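You operate a simulated robot arm through the tools that you are given. There is no shell and no other tool. Be economical: measure what you need, move in short steps, check, and stop when the job is done.

Carry out the task below with a simulated robot arm. There is one attempt and no reset: what you move stays moved.

JOB
Close and lock the left clear door and wipe the smear off it with the teal cloth.
Fine: the cloth goes back on the ledge; the other door stays. What is to be rubbed or washed off counts as gone when no trace of it is left.

It is judged by the outcome, as a careful person would: the job done as asked, and still so three seconds after it is handed in. It fails if anything else is knocked over, pushed out of place, dropped, spilled or broken. Flat cloth is picked up by pressing the open fingertips on it (5 to 10 N) and closing them slowly along it; thin cloth reads only 2 to 8 mm in the jaws.

ROBOT AND FRAMES
A 6-joint arm with a three-finger gripper, fixed in place. Base frame: the origin is at the foot of the arm, x ahead of it, y to its left, z up. Units: cm, degrees, N and s.
Its first joint turns from -166.0 to 166.0 degrees. Payload 4.89 kg.
The tool frame sits at the grasp point between the pads (the TCP): z along the fingers, y along the line on which they close. The tips reach 3 cm beyond it. The gripper opens to 16.4 cm. The gripper's body begins 12.5 cm behind the TCP.
Orientation is that of the tool frame in the base frame, as a unit quaternion [w, x, y, z]. With the fingers straight down and closing along the base's y, the tool's x points along the base's -x, its y along +y and its z along -z.

CONTROLS
- The arm moves only by the tool play_rows. Its arguments are lists of equal length, an entry for each row: "dp": the shift along the tool's x, y, z in mm, a list of three; "turn": the turn, a rotation vector about the tool's x, y, z in degrees, a list of three; "grip": the finger opening in mm, from 0 to 164. In form: {"dp": [[x, y, z], ...], "turn": [[rx, ry, rz], ...], "grip": [grip, ...]}. A call has 1 to 12 rows; each row is the pose to reach, as a shift and turn from the pose commanded when the call began, along the tool's axes at that moment. Rows are played at 5 a second. More than 5 cm and 8.6 degrees between two rows, or a gripper value outside its range, and nothing of the call is played. Where a pose cannot be reached the arm comes as near as it can. A force on the tool above 90 N (or 10 N above the force at the start of the call, whichever is more), or a blocked arm, ends the call early, and 0.2 s more pass. The fingers move at their own pace (about 10.8 cm/s each) and stop on an object; they squeeze with about 37 N. The grip force told is the motor's: it shows also when the fingers shut on nothing. Time passes only in rows, and 0.2 s behind the last, so rows that repeat a pose let the fingers close. The reply holds the time, the measured pose of the TCP, the force on the tool along the base axes, the opening and the grip force, in the units named above and with some noise, with the torque about the TCP (base axes, N m) and any sound that the robot's microphone picked up.
- Cameras (640 x 400 px; columns grow to the right, rows downward): "scene" is fixed at [21.18, 49.83, 166.56]; the picture's right is [-0.96, -0.27, 0.00], its down [-0.10, 0.37, -0.92] and it looks along [0.25, -0.89, -0.39] (base axes); focal length 318 px, centre (320, 200). "wrist" rides on the gripper at [7.6, -0.2, -15.2] in the tool frame; the picture's right is [0.02, 1.00, 0.00], its down [-0.88, 0.02, -0.47] and it looks along [-0.47, 0.01, 0.88] (tool axes); focal length 247 px, centre (320, 200). There is no depth. A picture from a camera that has moved, and an enlarged one, comes with that camera's place and axes in the base frame and with its lens. The place of the scene camera against the robot may be out by one fixed shift of up to 1.8 cm in any direction.
- grab_frame(camera): a new picture of that camera. No time passes.
- slide_trunk(by): slides the trunk up (or, below 0, down) by that many cm; the arm rides with it, the base frame stays. It gives what a move gives, with no picture.
- zoom(camera, box): a new picture of the part [left, top, right, bottom] of that camera's present view, enlarged. No time passes.
- hand_in(): hands the job in; it is judged then, once.

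Work in short steps. Places have to be worked out from the pictures, the camera data and where the tool is seen: move nearer, look again, correct. Check each grasp and each placing, and mend what went wrong. You have 120 turns and 84 pictures in all, those below and enlarged ones among them. Open the gripper and draw the arm clear of the work before you hand the job in, unless the task says otherwise; then end with one line.

The tools are called after "Request:" as name(argument=value, ...) on one line, values as JSON. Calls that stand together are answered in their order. play_rows: Moves the arm, as the interface text tells. Its arguments: {"type":"object","properties":{"dp":{"type":"array","items":{"type":"array","items":{"type":"number"}}},"turn":{"type":"array","items":{"type":"array","items":{"type":"number"}}},"grip":{"type":"array","items":{"type":"number"}}},"required":["dp","turn","grip"]} The other tools are called the same way: slide_trunk (by) slides the trunk up or down; grab_frame (camera) takes a picture; zoom (camera, box) takes an enlarged picture of a part of a camera's view; hand_in () hands the job in.

At the start:

```text
t: 0.0
tool_pos: [36.86, -50.3, 139.86]
orientation: [0.0, -0.001, 1.0, 0.0]
force: [0.1, -0.6, -0.2]
wrist_torque: [0.0, 0.02, -0.02]
finger_gap: 16.39
finger_force: 0.0
trunk travel left (down, up): [-17.5, 21.5]
```

scene: 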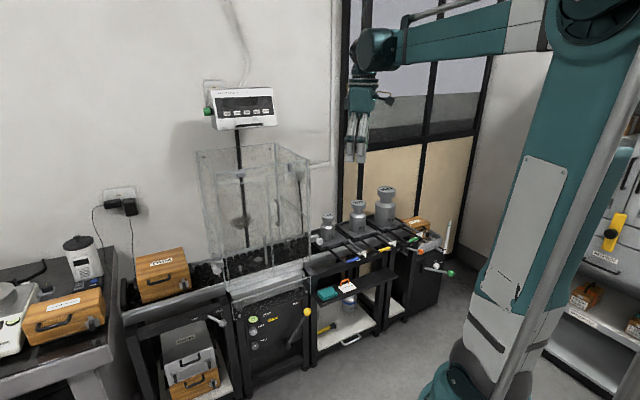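
wrist: 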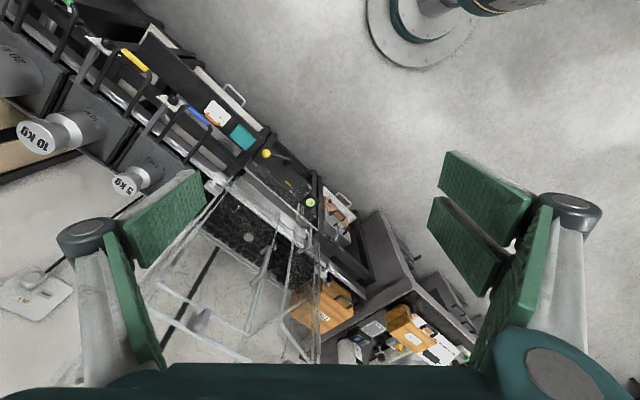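

The scene shows a glass draft-shield on a balance with clear doors, and a teal cloth on a ledge in front. I'll zoom in to see the details.

Request:
zoom(camera="scene", box=[180, 130, 340, 300])

Request:
zoom(camera="scene", box=[220, 250, 400, 370])

Request:
zoom(camera="wrist", box=[140, 80, 400, 380])

```text
2.35 times, centred on (260, 215) of scene
camera zoom: at [21.18, 49.83, 166.56], right [-0.96, -0.27, 0.0], down [-0.1, 0.37, -0.92], along [0.25, -0.89, -0.39], focal length 747 px, centre (461, 165)
```

zoom: 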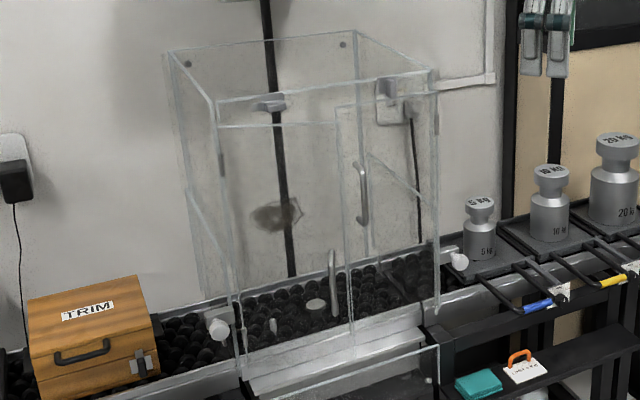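

```text
3.33 times, centred on (310, 310) of scene
camera zoom: at [21.18, 49.83, 166.56], right [-0.96, -0.27, 0.0], down [-0.1, 0.37, -0.92], along [0.25, -0.89, -0.39], focal length 1059 px, centre (353, -167)
```

zoom: 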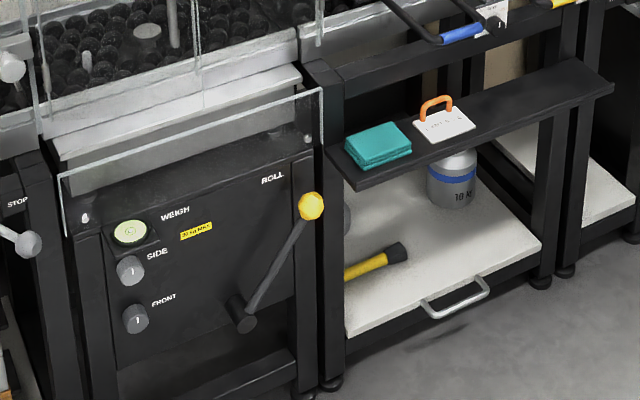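

```text
1.33 times, centred on (270, 230) of wrist
camera zoom: at [29.19, -50.32, 154.97], right [-0.02, 1.0, 0.0], down [0.88, 0.02, 0.47], along [0.47, 0.01, -0.88], focal length 329 px, centre (387, 160)
```

zoom: 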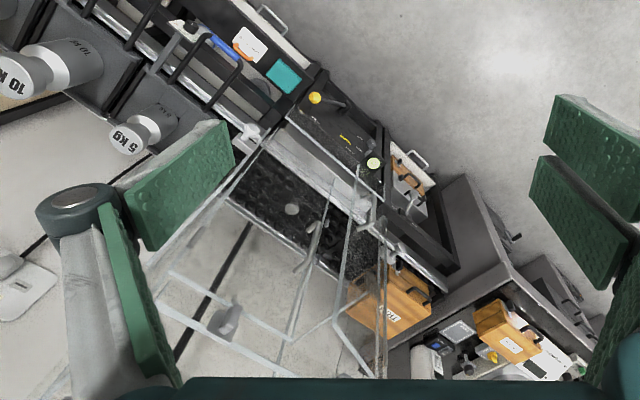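

Next I'll zoom further in on the door handles, door edges and knobs.

Request:
zoom(camera="scene", box=[225, 190, 315, 290])

Request:
zoom(camera="scene", box=[190, 135, 310, 210])

Request:
zoom(camera="scene", box=[225, 270, 325, 350])

Request:
zoom(camera="wrist", box=[200, 140, 380, 290])

```text
4.00 times, centred on (270, 240) of scene
camera zoom: at [21.18, 49.83, 166.56], right [-0.96, -0.27, 0.0], down [-0.1, 0.37, -0.92], along [0.25, -0.89, -0.39], focal length 1270 px, centre (520, 40)
```

zoom: 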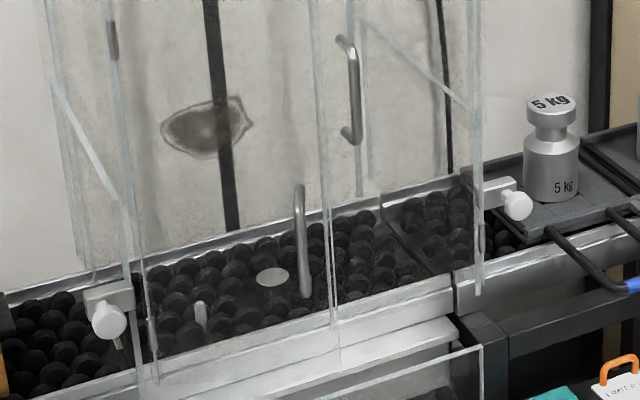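

```text
5.33 times, centred on (250, 172) of scene
camera zoom: at [21.18, 49.83, 166.56], right [-0.96, -0.27, 0.0], down [-0.1, 0.37, -0.92], along [0.25, -0.89, -0.39], focal length 1694 px, centre (693, 347)
```

zoom: 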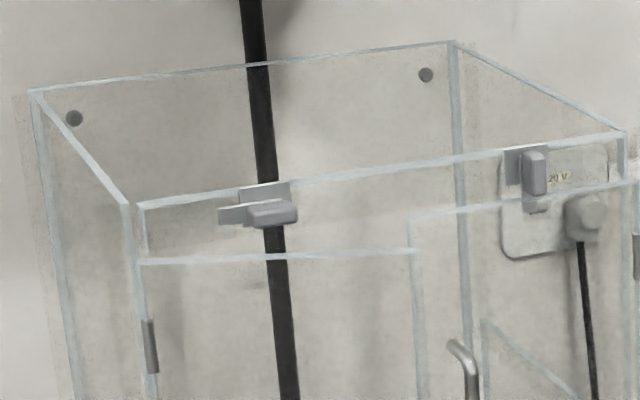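

```text
5.00 times, centred on (275, 310) of scene
camera zoom: at [21.18, 49.83, 166.56], right [-0.96, -0.27, 0.0], down [-0.1, 0.37, -0.92], along [0.25, -0.89, -0.39], focal length 1588 px, centre (545, -350)
```

zoom: 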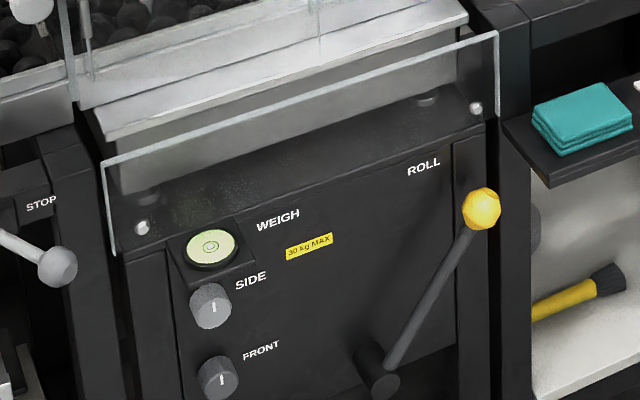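

```text
2.67 times, centred on (290, 215) of wrist
camera zoom: at [29.19, -50.32, 154.97], right [-0.02, 1.0, 0.0], down [0.88, 0.02, 0.47], along [0.47, 0.01, -0.88], focal length 659 px, centre (400, 160)
```

zoom: 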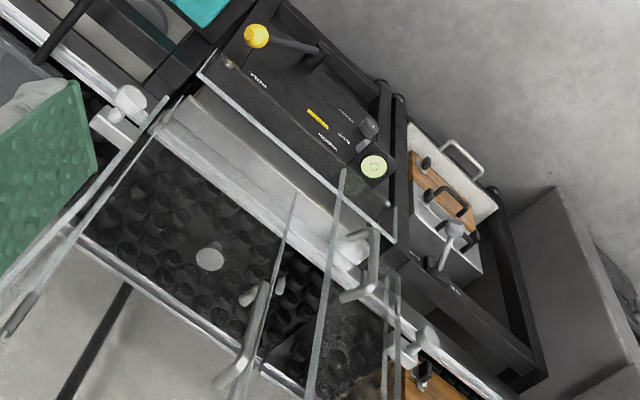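

The layout is clear from triangulation. The front plane runs at 45°, about 97 cm from the base, and the left door is ajar with its turn-latch horizontal. The right door is shut with its latch vertical. I'll turn the tool to face the front for a closer look.

Request:
play_rows(dp=[[-12, 12, 16], [-25, 25, 33], [-38, 38, 50], [-51, 51, 66], [-63, 63, 83], [-76, 76, 100], [-89, 89, 116], [-101, 101, 133], [-114, 114, 150], [-127, 127, 166], [-139, 139, 183], [-152, 152, 200]], turn=[[2.9, -7.1, 2.9], [5.9, -14.1, 5.9], [8.8, -21.2, 8.8], [11.7, -28.3, 11.7], [14.7, -35.4, 14.7], [17.6, -42.4, 17.6], [20.5, -49.5, 20.5], [23.5, -56.6, 23.5], [26.4, -63.7, 26.4], [29.3, -70.7, 29.3], [32.3, -77.8, 32.3], [35.2, -84.9, 35.2]], grip=[164, 164, 164, 164, 164, 164, 164, 164, 164, 164, 164, 164])

Request:
grab_frame(camera="wrist")

Request:
grab_frame(camera="scene")

```text
t: 0.9
tool_pos: [46.62, -54.1, 136.07]
orientation: [0.212, 0.089, 0.969, -0.088]
force: [-0.3, 0.6, 0.3]
wrist_torque: [0.0, -0.07, -0.01]
finger_gap: 16.4
finger_force: 0.0
trunk travel left (down, up): [-17.5, 21.5]
stopped in row 4: the arm was blocked; the commanded pose is now the measured one
```

```text
74 pictures are left
camera wrist: at [33.66, -49.96, 146.41], right [0.19, 0.97, -0.14], down [0.61, 0.0, 0.8], along [0.77, -0.24, -0.59], focal length 247 px, centre (320, 200)
```

wrist: 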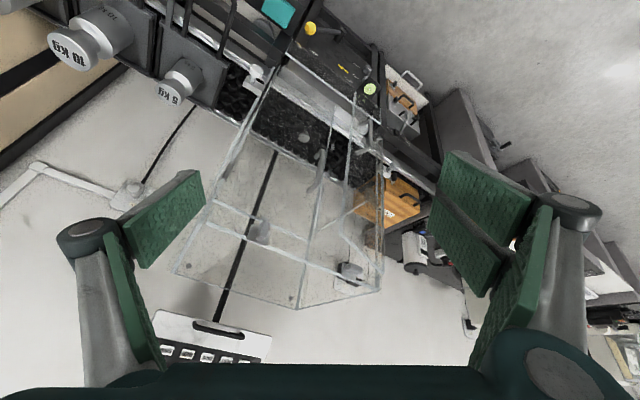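

```text
73 pictures are left
```

scene: 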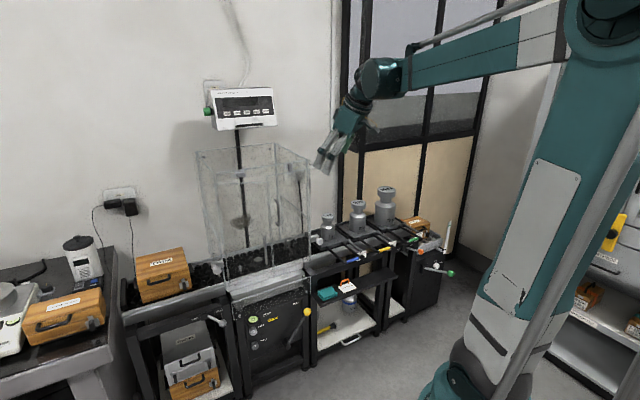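

The turn stopped partway, possibly because it was too quick for the wrist. I'll continue it more slowly from here, without translating.

Request:
play_rows(dp=[[0, 0, 0], [0, 0, 0], [0, 0, 0], [0, 0, 0], [0, 0, 0], [0, 0, 0], [0, 0, 0], [0, 0, 0]], turn=[[1, -2.5, 1], [2, -5, 2], [3.1, -7.5, 3.1], [4.2, -10, 4.2], [5.2, -12.6, 5.2], [6.2, -15, 6.2], [7.3, -17.6, 7.3], [8.3, -20, 8.3]], grip=[164, 164, 164, 164, 164, 164, 164, 164])

```text
t: 2.9
tool_pos: [50.09, -60.08, 137.25]
orientation: [0.375, 0.156, 0.9, -0.156]
force: [-0.3, 0.1, -0.3]
wrist_torque: [0.0, -0.01, 0.0]
finger_gap: 16.39
finger_force: 0.0
trunk travel left (down, up): [-17.5, 21.5]
stopped in row 8: the arm was blocked; the commanded pose is now the measured one
```

The arm can't fold back any closer, so tilting pushes the TCP outward. I'll look from this pose.

Request:
grab_frame(camera="wrist")

Request:
zoom(camera="wrist", box=[170, 60, 420, 320])

Request:
grab_frame(camera="scene")

```text
72 pictures are left
camera wrist: at [35.32, -52.76, 141.8], right [0.38, 0.91, -0.18], down [0.3, 0.06, 0.95], along [0.87, -0.42, -0.25], focal length 247 px, centre (320, 200)
```

wrist: 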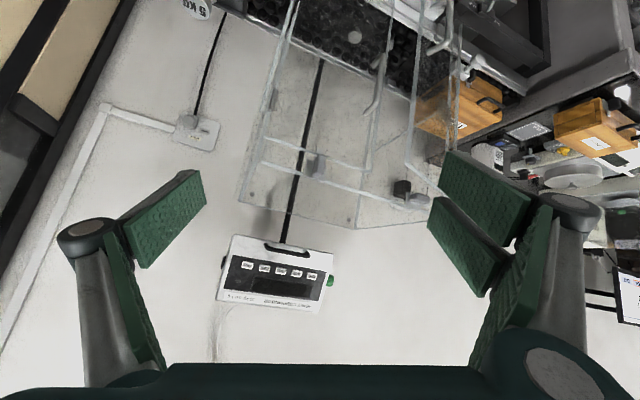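

```text
1.54 times, centred on (295, 190) of wrist
camera zoom: at [35.32, -52.76, 141.8], right [0.38, 0.91, -0.18], down [0.3, 0.06, 0.95], along [0.87, -0.42, -0.25], focal length 380 px, centre (358, 215)
```

zoom: 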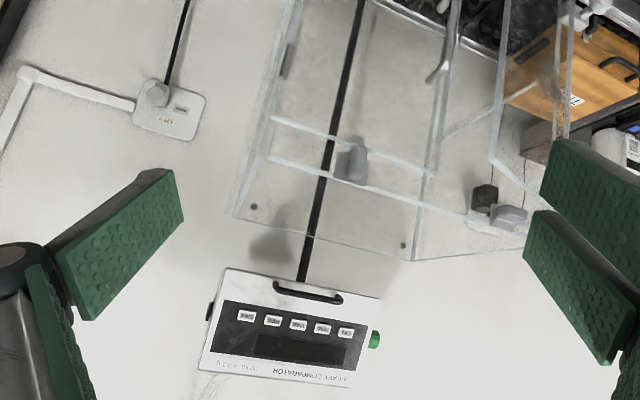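

```text
70 pictures are left
```

scene: 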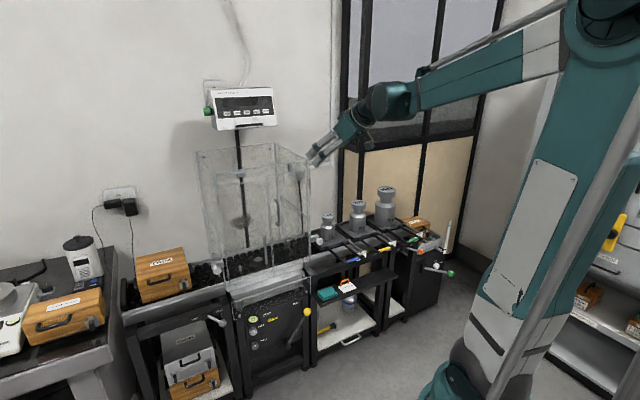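

Lowering the trunk will put the camera level with the door while the gripper stays about 20 cm in front of it.

Request:
slide_trunk(by=-17.4)

Request:
grab_frame(camera="wrist")

Request:
zoom(camera="wrist", box=[200, 0, 460, 200])

```text
t: 4.9
tool_pos: [50.04, -60.0, 119.81]
orientation: [0.375, 0.155, 0.901, -0.155]
force: [0.1, -0.2, -0.3]
wrist_torque: [0.01, 0.02, -0.05]
finger_gap: 16.39
finger_force: 0.0
trunk travel left (down, up): [-0.1, 38.9]
```

```text
69 pictures are left
camera wrist: at [35.26, -52.68, 124.43], right [0.38, 0.91, -0.18], down [0.3, 0.06, 0.95], along [0.87, -0.42, -0.25], focal length 247 px, centre (320, 200)
```

wrist: 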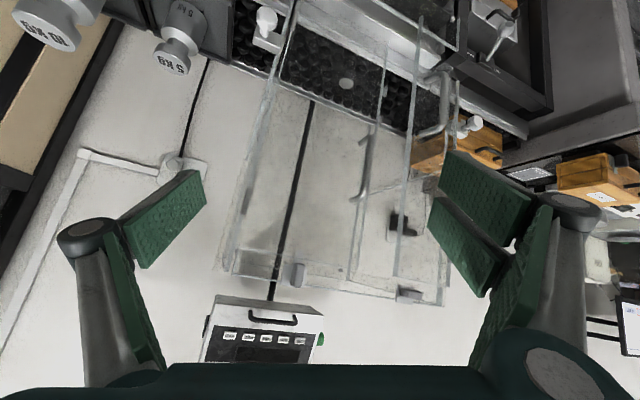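

```text
2.00 times, centred on (330, 100) of wrist
camera zoom: at [35.26, -52.68, 124.43], right [0.38, 0.91, -0.18], down [0.3, 0.06, 0.95], along [0.87, -0.42, -0.25], focal length 494 px, centre (300, 400)
```

zoom: 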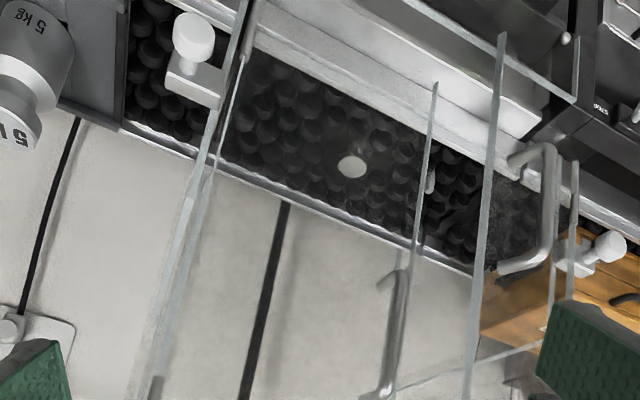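

Triangulation gives the left door's free edge at about (72, −57) with its bottom at z 77.5, so it is about 20° open. Its handle is at about (73, −52, 96) and the smear is near z 108 at mid-width. I'll close the fingers and square up in front of the door near its free edge, above the handle.

Request:
play_rows(dp=[[-8, 19, 12], [-16, 38, 24], [-24, 57, 36], [-33, 76, 49], [-41, 95, 61], [-49, 114, 73], [-57, 133, 85], [-65, 151, 97], [-73, 170, 109], [-73, 170, 109]], turn=[[1.1, -0.1, 2.3], [2.2, -0.2, 4.7], [3.2, -0.3, 7], [4.3, -0.4, 9.3], [5.4, -0.6, 11.7], [6.5, -0.7, 14], [7.5, -0.8, 16.3], [8.6, -0.9, 18.7], [9.7, -1, 21], [9.7, -1, 21]], grip=[164, 140, 120, 100, 80, 60, 40, 20, 0, 0])

Request:
grab_frame(camera="wrist")

Request:
zoom(camera="scene", box=[180, 130, 340, 290])

```text
t: 7.1
tool_pos: [68.26, -50.06, 114.93]
orientation: [0.391, 0.347, 0.837, -0.161]
force: [-0.5, 0.0, -0.3]
wrist_torque: [0.02, -0.07, 0.1]
finger_gap: 0.0
finger_force: 37.4
trunk travel left (down, up): [-0.1, 38.9]
```

```text
67 pictures are left
camera wrist: at [56.52, -38.36, 118.81], right [0.7, 0.72, -0.02], down [0.16, -0.13, 0.98], along [0.7, -0.69, -0.2], focal length 247 px, centre (320, 200)
```

wrist: 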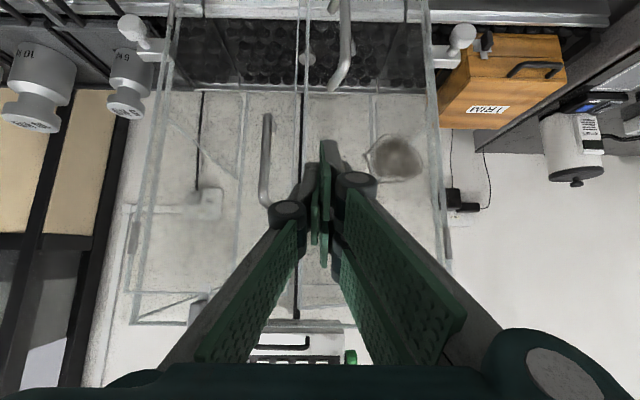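

```text
2.50 times, centred on (260, 210) of scene
camera zoom: at [21.18, 49.83, 166.56], right [-0.96, -0.27, 0.0], down [-0.1, 0.37, -0.92], along [0.25, -0.89, -0.39], focal length 794 px, centre (470, 175)
```

zoom: 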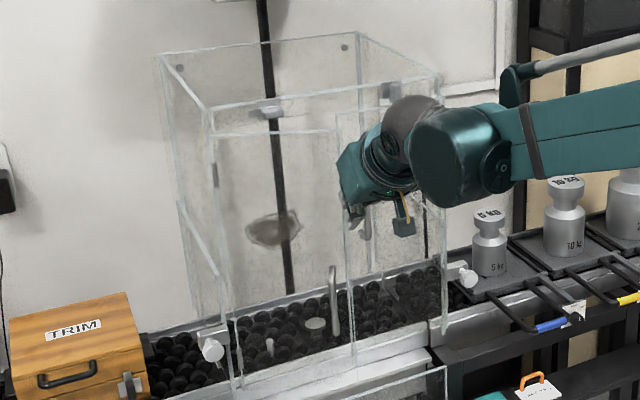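

The smear shows on the left door and the tool is squared up at u 13, z 115, between the two handles. I'll push forward along the door normal.

Request:
play_rows(dp=[[-8, 0, 9.5], [-16, 0, 19], [-24, 0, 28.6], [-32, 0, 38], [-38, 0, 45], [-44, 0, 52], [-50, 0, 59.5], [-56, 0, 67], [-61, 0, 73]], turn=[[0, 0, 0], [0, 0, 0], [0, 0, 0], [0, 0, 0], [0, 0, 0], [0, 0, 0], [0, 0, 0], [0, 0, 0], [0, 0, 0]], grip=[0, 0, 0, 0, 0, 0, 0, 0, 0])

Request:
grab_frame(camera="wrist")

```text
t: 9.1
tool_pos: [75.25, -56.89, 115.01]
orientation: [0.391, 0.347, 0.837, -0.161]
force: [-0.5, -0.1, 0.1]
wrist_torque: [0.0, -0.03, 0.02]
finger_gap: 0.03
finger_force: 37.3
trunk travel left (down, up): [-0.1, 38.9]
```

```text
65 pictures are left
camera wrist: at [63.31, -45.09, 118.84], right [0.7, 0.72, -0.02], down [0.16, -0.13, 0.98], along [0.7, -0.68, -0.2], focal length 247 px, centre (320, 200)
```

wrist: 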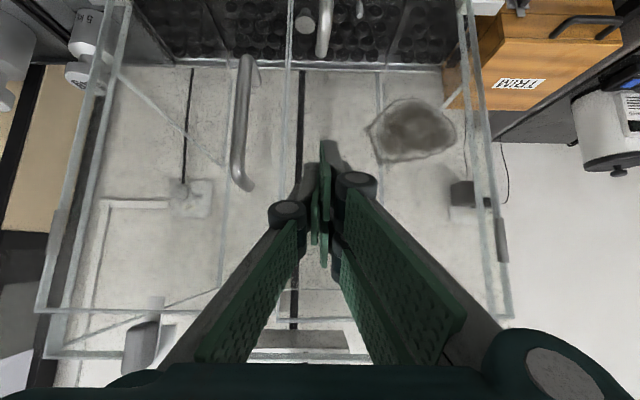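

The door is moving freely with no load. I'll push the last couple of centimetres and watch the force.

Request:
play_rows(dp=[[-3.2, 0, 3.8], [-6.4, 0, 7.7], [-9, 0, 10.7], [-11.6, 0, 13.8], [-11.6, 0, 13.8]], turn=[[0, 0, 0], [0, 0, 0], [0, 0, 0], [0, 0, 0], [0, 0, 0]], grip=[0, 0, 0, 0, 0])

Request:
zoom(camera="scene", box=[190, 130, 320, 300])

```text
t: 10.3
tool_pos: [76.54, -58.11, 114.9]
orientation: [0.391, 0.347, 0.837, -0.161]
force: [0.7, 0.1, -0.3]
wrist_torque: [0.0, -0.01, 0.02]
finger_gap: 0.0
finger_force: 36.8
trunk travel left (down, up): [-0.1, 38.9]
```

```text
2.35 times, centred on (255, 215) of scene
camera zoom: at [21.18, 49.83, 166.56], right [-0.96, -0.27, 0.0], down [-0.1, 0.37, -0.92], along [0.25, -0.89, -0.39], focal length 747 px, centre (473, 165)
```

zoom: 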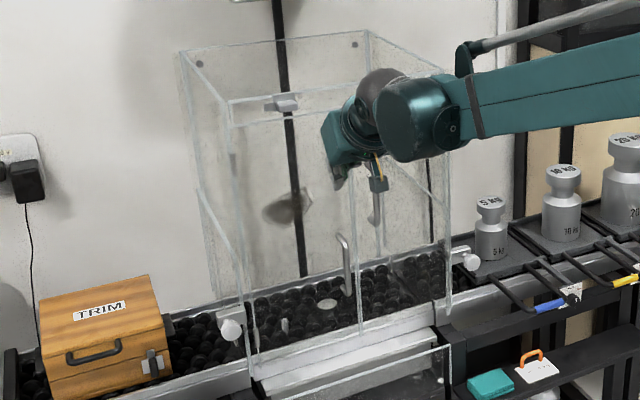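

Still no load, and the door looks nearly flush. I'll continue in small steps until there is resistance.

Request:
play_rows(dp=[[-1.9, 0, 2.3], [-3.9, 0, 4.6], [-5.8, 0, 6.9], [-5.8, 0, 6.9]], turn=[[0, 0, 0], [0, 0, 0], [0, 0, 0], [0, 0, 0]], grip=[0, 0, 0, 0])

Request:
zoom(camera="wrist", box=[180, 0, 520, 380])

```text
t: 11.1
tool_pos: [76.52, -58.25, 114.93]
orientation: [0.389, 0.348, 0.838, -0.161]
force: [-30.1, 31.1, 14.1]
wrist_torque: [-0.53, -0.62, 0.18]
finger_gap: 0.0
finger_force: 37.0
trunk travel left (down, up): [-0.1, 38.9]
stopped in row 4: the force on the tool passed its limit at 98 N (the readings are from after the stop); the commanded pose is now the measured one
```

```text
1.05 times, centred on (350, 190) of wrist (not enlarged: the box is as wide or as high as the picture)
camera zoom: at [64.76, -46.44, 118.93], right [0.7, 0.72, -0.02], down [0.16, -0.13, 0.98], along [0.7, -0.68, -0.21], focal length 260 px, centre (288, 210)
```

zoom: 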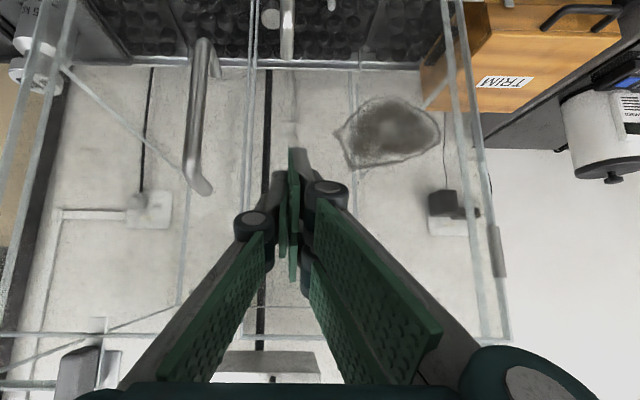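

The door is hard against its stop. I'll back off about 7 cm, rise 4 cm, then check that the door stays shut and look at the latch.

Request:
play_rows(dp=[[6.4, 0, -7.7], [16, 0, -19], [26, 0, -31], [36, 0, -43], [30, 0, -55], [14.4, 0, -79]], turn=[[0, 0, 0], [0, 0, 0], [0, 0, 0], [0, 0, 0], [0, 0, 0], [0, 0, 0]], grip=[0, 0, 0, 0, 0, 0])

Request:
grab_frame(camera="wrist")

Request:
zoom(camera="scene", box=[210, 140, 290, 190])

```text
t: 12.5
tool_pos: [72.08, -53.42, 118.76]
orientation: [0.389, 0.348, 0.838, -0.16]
force: [0.7, -0.1, -0.8]
wrist_torque: [0.05, 0.05, 0.0]
finger_gap: 0.01
finger_force: 36.6
trunk travel left (down, up): [-0.1, 38.9]
```

```text
62 pictures are left
camera wrist: at [60.25, -41.72, 122.65], right [0.7, 0.72, -0.02], down [0.16, -0.14, 0.98], along [0.7, -0.68, -0.21], focal length 247 px, centre (320, 200)
```

wrist: 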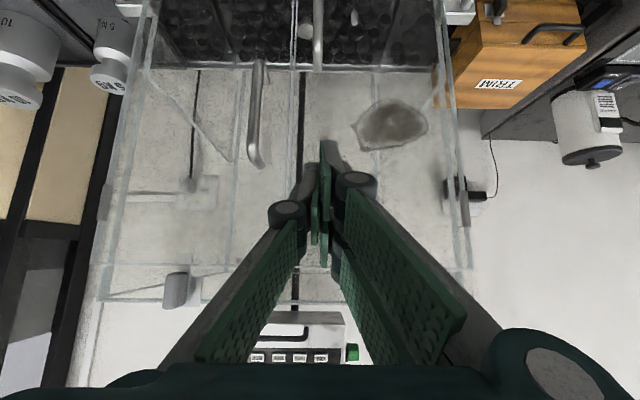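

```text
8.00 times, centred on (250, 165) of scene
camera zoom: at [21.18, 49.83, 166.56], right [-0.96, -0.27, 0.0], down [-0.1, 0.37, -0.92], along [0.25, -0.89, -0.39], focal length 2541 px, centre (880, 480)
```

zoom: 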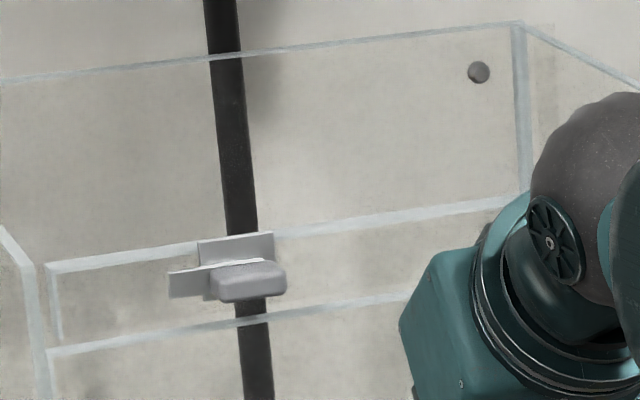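

The door stays shut. I'll raise the tool about 11 cm to view the left latch above the fingers, and zoom in on the right latch as a reference for the locked state.

Request:
play_rows(dp=[[-17, 0, -14], [-34, 0, -28], [-50, 0, -42], [-67, 0, -56], [-84, 0, -71]], turn=[[0, 0, 0], [0, 0, 0], [0, 0, 0], [0, 0, 0], [0, 0, 0]], grip=[0, 0, 0, 0, 0])

Request:
zoom(camera="wrist", box=[120, 60, 520, 310])

Request:
zoom(camera="scene", box=[210, 140, 310, 205])

```text
t: 13.7
tool_pos: [72.0, -53.5, 129.81]
orientation: [0.388, 0.347, 0.839, -0.16]
force: [0.4, 0.5, -0.9]
wrist_torque: [0.0, 0.03, -0.02]
finger_gap: 0.0
finger_force: 37.3
trunk travel left (down, up): [-0.1, 38.9]
```

```text
1.60 times, centred on (320, 185) of wrist
camera zoom: at [60.16, -41.79, 133.8], right [0.7, 0.72, -0.02], down [0.16, -0.14, 0.98], along [0.7, -0.68, -0.21], focal length 395 px, centre (320, 224)
```

zoom: 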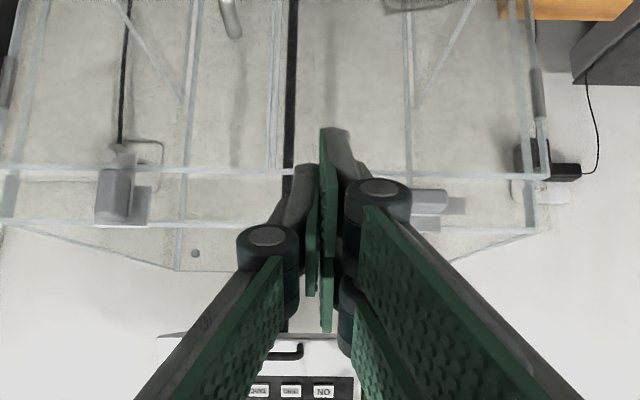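

```text
6.15 times, centred on (260, 172) of scene
camera zoom: at [21.18, 49.83, 166.56], right [-0.96, -0.27, 0.0], down [-0.1, 0.37, -0.92], along [0.25, -0.89, -0.39], focal length 1955 px, centre (689, 369)
```

zoom: 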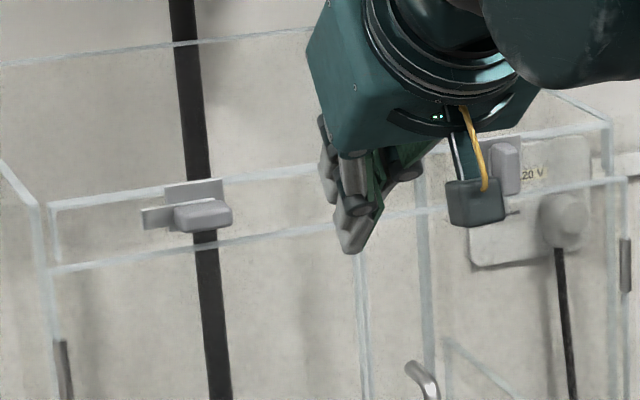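

The left latch's tab sticks out horizontally toward the hinge, while the right latch's tab points down over the door. I'll shift 9 cm toward the hinge side to see the whole left latch and line up over its tab.

Request:
play_rows(dp=[[0, 30, 0], [0, 60, 0], [0, 90, 0]], turn=[[0, 0, 0], [0, 0, 0], [0, 0, 0]], grip=[0, 0, 0])

Request:
zoom(camera="wrist", box=[170, 80, 410, 250])

Request:
zoom(camera="scene", box=[210, 140, 290, 190])

```text
t: 14.5
tool_pos: [78.31, -47.07, 129.87]
orientation: [0.388, 0.348, 0.838, -0.161]
force: [-1.1, -1.3, -1.0]
wrist_torque: [0.11, -0.07, 0.14]
finger_gap: 0.0
finger_force: 36.8
trunk travel left (down, up): [-0.1, 38.9]
```

```text
2.35 times, centred on (290, 165) of wrist
camera zoom: at [66.46, -35.44, 133.76], right [0.7, 0.72, -0.02], down [0.16, -0.14, 0.98], along [0.7, -0.68, -0.21], focal length 581 px, centre (391, 282)
```

zoom: 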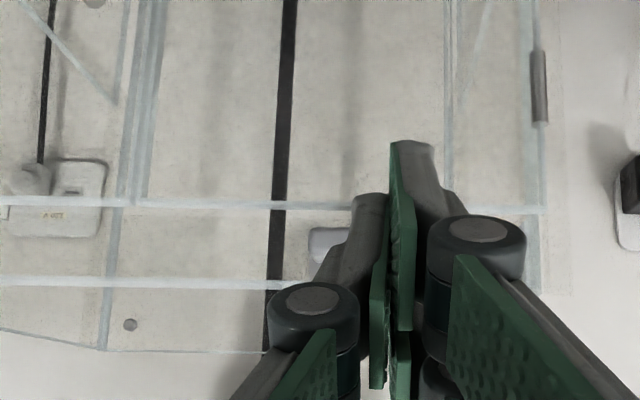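

```text
8.00 times, centred on (250, 165) of scene
camera zoom: at [21.18, 49.83, 166.56], right [-0.96, -0.27, 0.0], down [-0.1, 0.37, -0.92], along [0.25, -0.89, -0.39], focal length 2541 px, centre (880, 480)
```

zoom: 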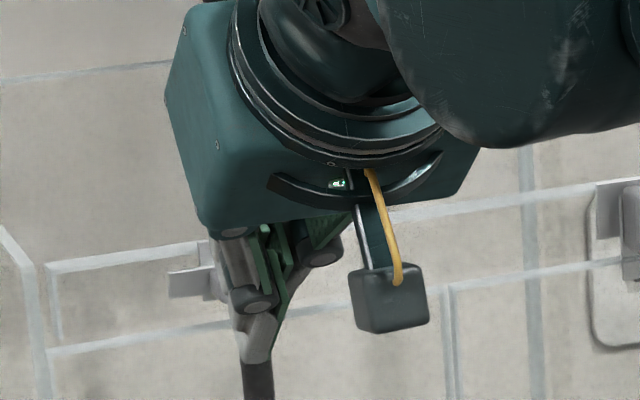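

I put the latch pivot at about u 20, z 127 and the tab tip at about u 23, dist 97.4. I'll level the tool to about 5° pitch so the fingers' underside can press the tab down, staying in front of and above it.

Request:
play_rows(dp=[[-4, 1, -0.5], [-8, 2, -1], [-12, 3.5, -1.5], [-16, 5, -2], [-20, 6, -2.5], [-23.7, 7, -2.9], [-23.7, 7, -2.9]], turn=[[0, -5.8, 0], [0, -11.6, 0], [0, -17.5, 0], [0, -23.3, 0], [0, -29.2, 0], [0, -35, 0], [0, -35, 0]], grip=[0, 0, 0, 0, 0, 0, 0])

Request:
zoom(camera="scene", box=[210, 130, 310, 200])

Request:
grab_frame(camera="wrist")

```text
t: 16.1
tool_pos: [79.65, -47.58, 131.57]
orientation: [0.623, 0.283, 0.682, -0.257]
force: [-0.9, -0.1, 0.2]
wrist_torque: [0.02, 0.01, 0.01]
finger_gap: 0.03
finger_force: 37.2
trunk travel left (down, up): [-0.1, 38.9]
```

```text
5.71 times, centred on (260, 165) of scene
camera zoom: at [21.18, 49.83, 166.56], right [-0.96, -0.27, 0.0], down [-0.1, 0.37, -0.92], along [0.25, -0.89, -0.39], focal length 1815 px, centre (663, 400)
```

zoom: 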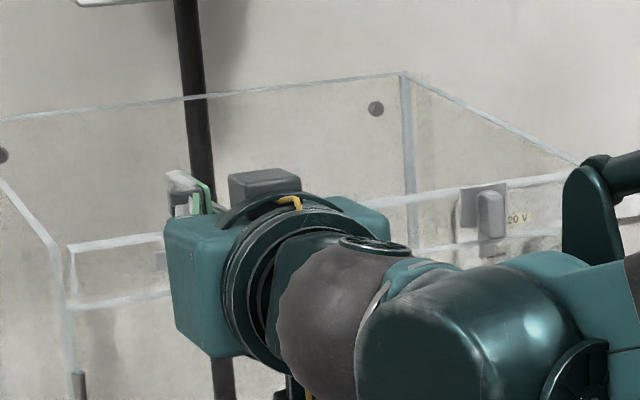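

```text
55 pictures are left
camera wrist: at [68.44, -36.31, 125.42], right [0.71, 0.71, -0.02], down [-0.26, 0.29, 0.92], along [0.66, -0.64, 0.39], focal length 247 px, centre (320, 200)
```

wrist: 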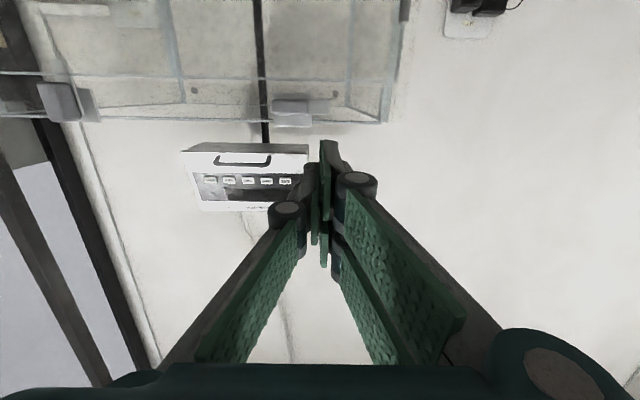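

The tool is level at u 22.7, z 131.6, with clearance. I'll zoom the wrist view on the latch for precise alignment.

Request:
zoom(camera="wrist", box=[220, 60, 400, 180])

```text
3.33 times, centred on (310, 120) of wrist
camera zoom: at [68.44, -36.31, 125.42], right [0.71, 0.71, -0.02], down [-0.26, 0.29, 0.92], along [0.66, -0.64, 0.39], focal length 823 px, centre (353, 467)
```

zoom: 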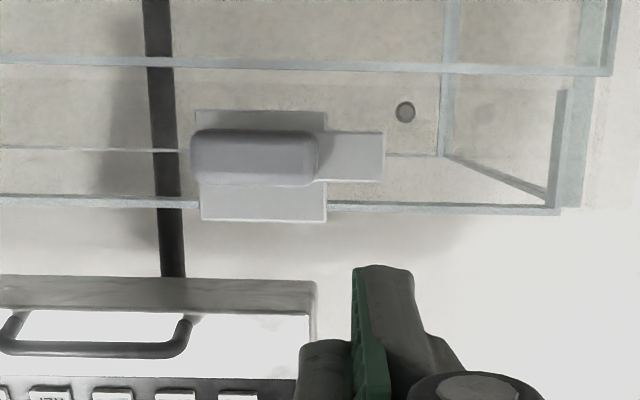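

From this view the pivot is at u≈20.4, z≈126.5, with the tab tip at u≈23.7 and 1.3 cm thick. I'll slide forward above it and then press straight down on the tab.

Request:
play_rows(dp=[[-1.5, 1, 16], [-3, 2, 32], [-4.4, 3, 48.8], [5.6, 3, 49.7], [15.5, 3, 50.6], [25.5, 3, 51.5], [33, 3, 52.2], [40, 3, 52.8], [45.4, 3, 53.3]], turn=[[0, 0, 0], [0, 0, 0], [0, 0, 0], [0, 0, 0], [0, 0, 0], [0, 0, 0], [0, 0, 0], [0, 0, 0], [0, 0, 0]], grip=[0, 0, 0, 0, 0, 0, 0, 0, 0])

Request:
zoom(camera="wrist", box=[220, 60, 400, 180])

```text
t: 18.1
tool_pos: [83.35, -50.89, 126.75]
orientation: [0.622, 0.282, 0.683, -0.257]
force: [-0.2, 0.0, -0.6]
wrist_torque: [0.05, 0.01, 0.0]
finger_gap: 0.0
finger_force: 36.8
trunk travel left (down, up): [-0.1, 38.9]
```

```text
3.33 times, centred on (310, 120) of wrist
camera zoom: at [72.02, -39.61, 120.44], right [0.71, 0.71, -0.02], down [-0.26, 0.29, 0.92], along [0.66, -0.64, 0.39], focal length 823 px, centre (353, 467)
```

zoom: 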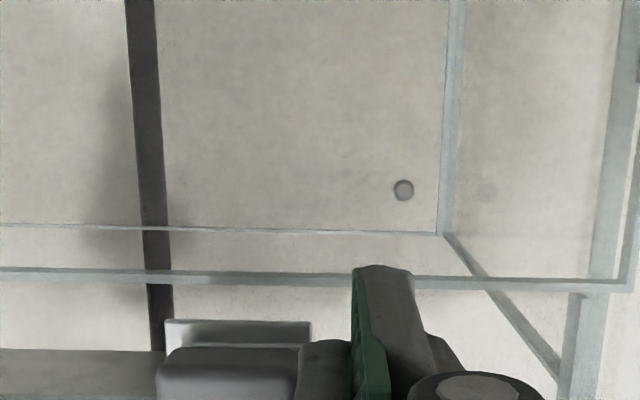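

Request:
grab_frame(camera="wrist")

Request:
zoom(camera="scene", box=[210, 130, 310, 200])

```text
52 pictures are left
camera wrist: at [72.02, -39.61, 120.44], right [0.71, 0.71, -0.02], down [-0.26, 0.29, 0.92], along [0.66, -0.64, 0.39], focal length 247 px, centre (320, 200)
```

wrist: 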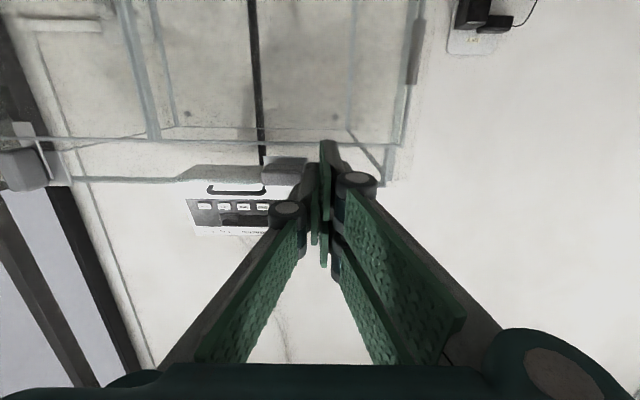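

```text
5.71 times, centred on (260, 165) of scene
camera zoom: at [21.18, 49.83, 166.56], right [-0.96, -0.27, 0.0], down [-0.1, 0.37, -0.92], along [0.25, -0.89, -0.39], focal length 1815 px, centre (663, 400)
```

zoom: 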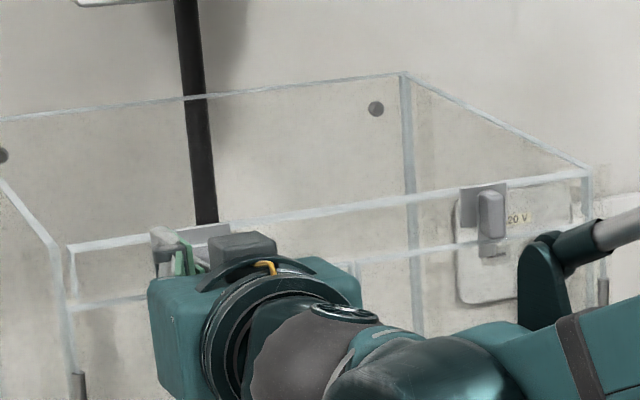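

The latch hasn't turned and there's no force, so the latch must be further back than I judged and the fingers are in front of it. I'll move past the tab toward the hinge side and probe forward gently to find the frame plane.

Request:
play_rows(dp=[[0, 15, 0], [0, 30, 0], [-0.3, 30, 4], [-0.7, 30, 8], [-0.7, 30, 8]], turn=[[0, 0, 0], [0, 0, 0], [0, 0, 0], [0, 0, 0], [0, 0, 0]], grip=[0, 0, 0, 0, 0])

Request:
zoom(camera="wrist", box=[200, 110, 400, 240])

```text
t: 19.3
tool_pos: [86.16, -49.29, 126.68]
orientation: [0.622, 0.283, 0.683, -0.258]
force: [0.0, 0.3, -0.6]
wrist_torque: [-0.01, 0.01, 0.03]
finger_gap: 0.0
finger_force: 37.2
trunk travel left (down, up): [-0.1, 38.9]
```

```text
3.08 times, centred on (300, 175) of wrist
camera zoom: at [74.74, -38.08, 120.41], right [0.71, 0.71, -0.02], down [-0.26, 0.29, 0.92], along [0.66, -0.64, 0.39], focal length 760 px, centre (382, 277)
```

zoom: 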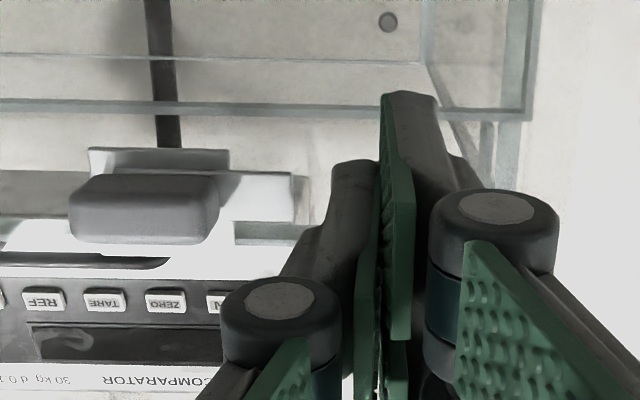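

That gives a clear fix: the tab is at d≈98.9, z≈126.3, with its tip at u≈23.6. I'll rise, move over the tab 4 mm deeper, and press down.

Request:
play_rows(dp=[[-16, 0, -1], [-32, 0, 1], [-32, -16, 1], [-32, -30, 1], [-22, -30, 2], [-12, -30, 3], [-4, -30, 3.5], [4, -30, 4.2], [12, -30, 5], [18, -30, 5.5]], turn=[[0, 0, 0], [0, 0, 0], [0, 0, 0], [0, 0, 0], [0, 0, 0], [0, 0, 0], [0, 0, 0], [0, 0, 0], [0, 0, 0], [0, 0, 0]], grip=[0, 0, 0, 0, 0, 0, 0, 0, 0, 0])

Request:
zoom(camera="wrist", box=[200, 110, 400, 240])

```text
t: 21.5
tool_pos: [84.31, -51.49, 124.96]
orientation: [0.623, 0.283, 0.683, -0.257]
force: [-0.1, -0.2, -0.2]
wrist_torque: [-0.01, 0.0, -0.01]
finger_gap: 0.0
finger_force: 37.3
trunk travel left (down, up): [-0.1, 38.9]
```

```text
3.08 times, centred on (300, 175) of wrist
camera zoom: at [72.94, -40.33, 118.67], right [0.71, 0.71, -0.02], down [-0.26, 0.29, 0.92], along [0.66, -0.64, 0.39], focal length 760 px, centre (382, 277)
```

zoom: 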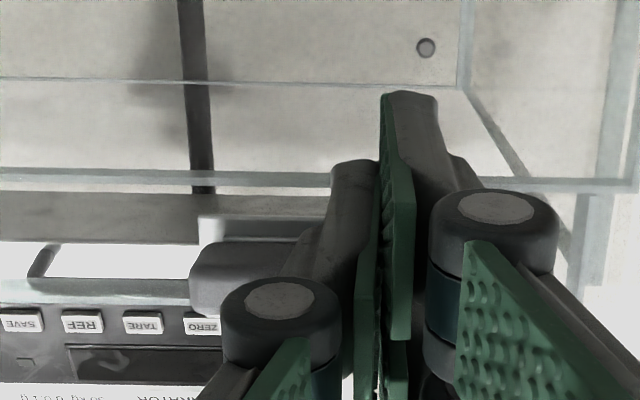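

Still no contact, so the tab lies flat against its plate a bit deeper, at about d 99.3. I'll rise again, go 3 mm deeper and 1 cm closer to the pivot, and press down.

Request:
play_rows(dp=[[-20, 0, -1.8], [-40, 0, -3.6], [-57.8, 0, -5.2], [-57.8, -10, -2.2], [-47.8, -10, -1.3], [-37.9, -10, -0.4], [-29.9, -10, 0.3], [-22, -10, 1], [-14, -10, 1.8], [-6, -10, 2.5], [2, -10, 3.2]], turn=[[0, 0, 0], [0, 0, 0], [0, 0, 0], [0, 0, 0], [0, 0, 0], [0, 0, 0], [0, 0, 0], [0, 0, 0], [0, 0, 0], [0, 0, 0], [0, 0, 0]], grip=[0, 0, 0, 0, 0, 0, 0, 0, 0, 0, 0])

Request:
zoom(camera="wrist", box=[200, 110, 400, 240])

```text
t: 23.9
tool_pos: [83.89, -52.71, 124.64]
orientation: [0.623, 0.283, 0.683, -0.258]
force: [0.5, -0.3, -0.6]
wrist_torque: [0.02, 0.01, 0.01]
finger_gap: 0.0
finger_force: 36.8
trunk travel left (down, up): [-0.1, 38.9]
```

```text
3.08 times, centred on (300, 175) of wrist
camera zoom: at [72.4, -41.38, 118.42], right [0.71, 0.71, -0.02], down [-0.26, 0.29, 0.92], along [0.66, -0.64, 0.39], focal length 760 px, centre (382, 277)
```

zoom: 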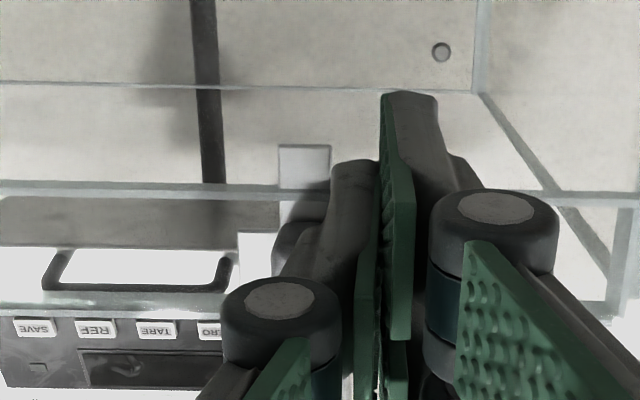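

The latch turned, and its tab now points down past the frame's lower edge over the door. I'll back straight out and check it.

Request:
play_rows(dp=[[1, 0, -10], [3, 0, -30], [5, 0, -55], [7, 0, -80], [9, 0, -100]], turn=[[0, 0, 0], [0, 0, 0], [0, 0, 0], [0, 0, 0], [0, 0, 0]], grip=[0, 0, 0, 0, 0])

Request:
grab_frame(camera="wrist")

Request:
zoom(camera="wrist", box=[200, 60, 380, 180])

```text
t: 25.1
tool_pos: [76.58, -45.63, 124.57]
orientation: [0.622, 0.284, 0.683, -0.257]
force: [2.0, -0.9, -1.2]
wrist_torque: [-0.07, -0.04, -0.04]
finger_gap: 0.0
finger_force: 36.7
trunk travel left (down, up): [-0.1, 38.9]
```

```text
47 pictures are left
camera wrist: at [65.25, -34.31, 118.36], right [0.71, 0.71, -0.02], down [-0.26, 0.29, 0.92], along [0.66, -0.65, 0.39], focal length 247 px, centre (320, 200)
```

wrist: 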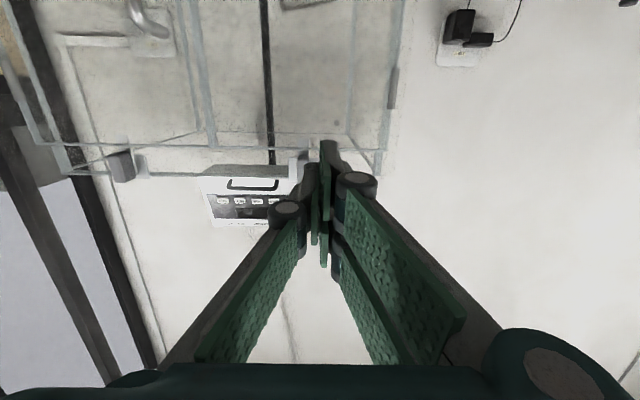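

```text
3.33 times, centred on (290, 120) of wrist
camera zoom: at [65.25, -34.31, 118.36], right [0.71, 0.71, -0.02], down [-0.26, 0.29, 0.92], along [0.66, -0.65, 0.39], focal length 823 px, centre (420, 467)
```

zoom: 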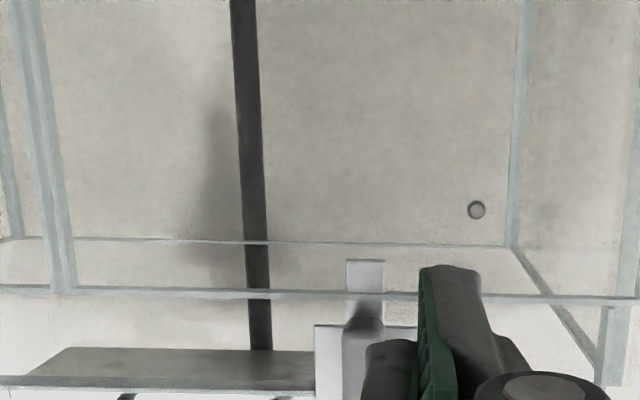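

The latch tab is vertical over the door's top edge, so the left door is locked. Next is the cloth: I'll back away, turn the tool to point down, open it, and travel toward the ledge.

Request:
play_rows(dp=[[6, -15, -5], [12, -31, -11], [18, -46, -16], [24, -62, -21], [30, -77, -26], [36, -93, -32], [42, -108, -37], [48, -124, -42], [54, -139, -48], [60, -155, -53], [66, -170, -58], [66, -170, -58]], turn=[[0, 7.7, 0], [0, 15.5, 0], [0, 23.2, 0], [0, 30.9, 0], [0, 38.6, 0], [0, 46.4, 0], [0, 54.1, 0], [0, 61.8, 0], [0, 69.5, 0], [0, 77.3, 0], [0, 85, 0], [0, 85, 0]], grip=[0, 0, 0, 20, 40, 60, 80, 80, 80, 80, 80, 80])

Request:
grab_frame(camera="wrist")

Request:
zoom(camera="scene", box=[200, 135, 320, 210])

```text
t: 27.7
tool_pos: [60.16, -53.0, 118.57]
orientation: [-0.004, 0.383, 0.924, 0.001]
force: [-0.7, 0.1, 0.3]
wrist_torque: [0.0, 0.0, -0.01]
finger_gap: 8.02
finger_force: 0.0
trunk travel left (down, up): [-0.1, 38.9]
```

```text
45 pictures are left
camera wrist: at [54.58, -47.67, 133.88], right [0.69, 0.72, 0.0], down [0.64, -0.61, 0.47], along [0.34, -0.32, -0.88], focal length 247 px, centre (320, 200)
```

wrist: 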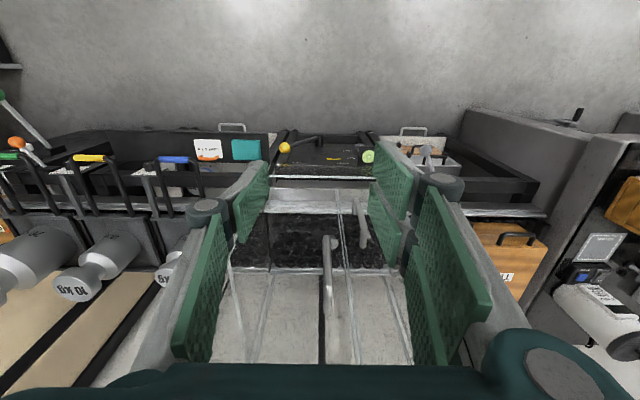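

```text
5.33 times, centred on (260, 172) of scene
camera zoom: at [21.18, 49.83, 166.56], right [-0.96, -0.27, 0.0], down [-0.1, 0.37, -0.92], along [0.25, -0.89, -0.39], focal length 1694 px, centre (640, 347)
```

zoom: 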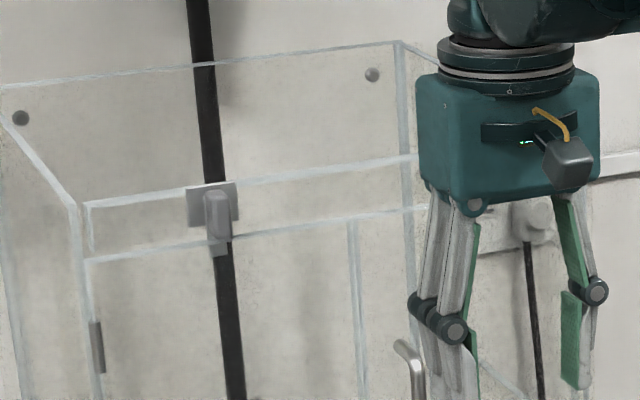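

The scene view confirms the latch is vertical and the door flush. The cloth is at about u −18, d 95, z 58, with a loop handle at u ≈ −26, z ≈ 73 next to it. I'll move above the cloth for a closer look.

Request:
play_rows(dp=[[0, -45, 20], [0, -90, 40], [0, -135, 65], [-5, -180, 95], [-15, -220, 125], [-30, -220, 160], [-40, -220, 195], [-50, -220, 230], [-50, -220, 260], [-50, -220, 260]], turn=[[0, 0, 0], [0, 0, 0], [0, 0, 0], [0, 0, 0], [0, 0, 0], [0, 0, 0], [0, 0, 0], [0, 0, 0], [0, 0, 0], [0, 0, 0]], grip=[80, 80, 80, 80, 80, 80, 80, 80, 80, 80])

Request:
grab_frame(camera="wrist")

Request:
zoom(camera="scene", box=[270, 200, 430, 320])

```text
refused: row 3 steps farther than a row can; nothing moved
```

```text
43 pictures are left
camera wrist: at [54.58, -47.67, 133.88], right [0.69, 0.72, 0.0], down [0.64, -0.61, 0.47], along [0.34, -0.32, -0.88], focal length 247 px, centre (320, 200)
```

wrist: 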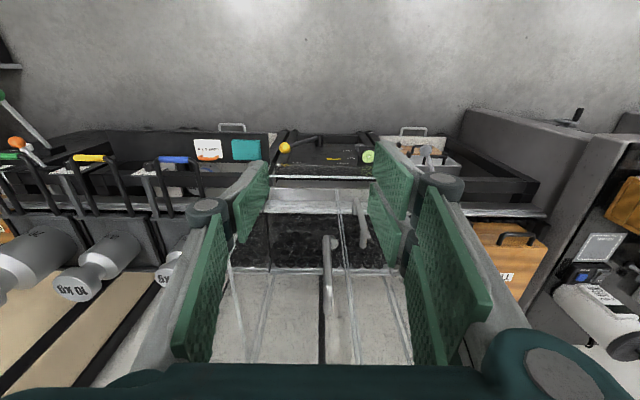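

```text
3.33 times, centred on (350, 260) of scene
camera zoom: at [21.18, 49.83, 166.56], right [-0.96, -0.27, 0.0], down [-0.1, 0.37, -0.92], along [0.25, -0.89, -0.39], focal length 1059 px, centre (220, 0)
```

zoom: 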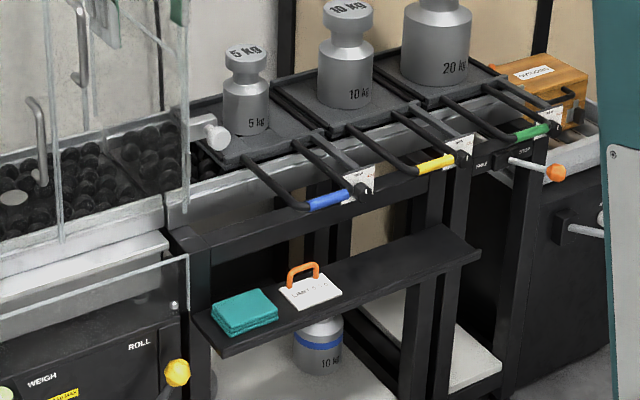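

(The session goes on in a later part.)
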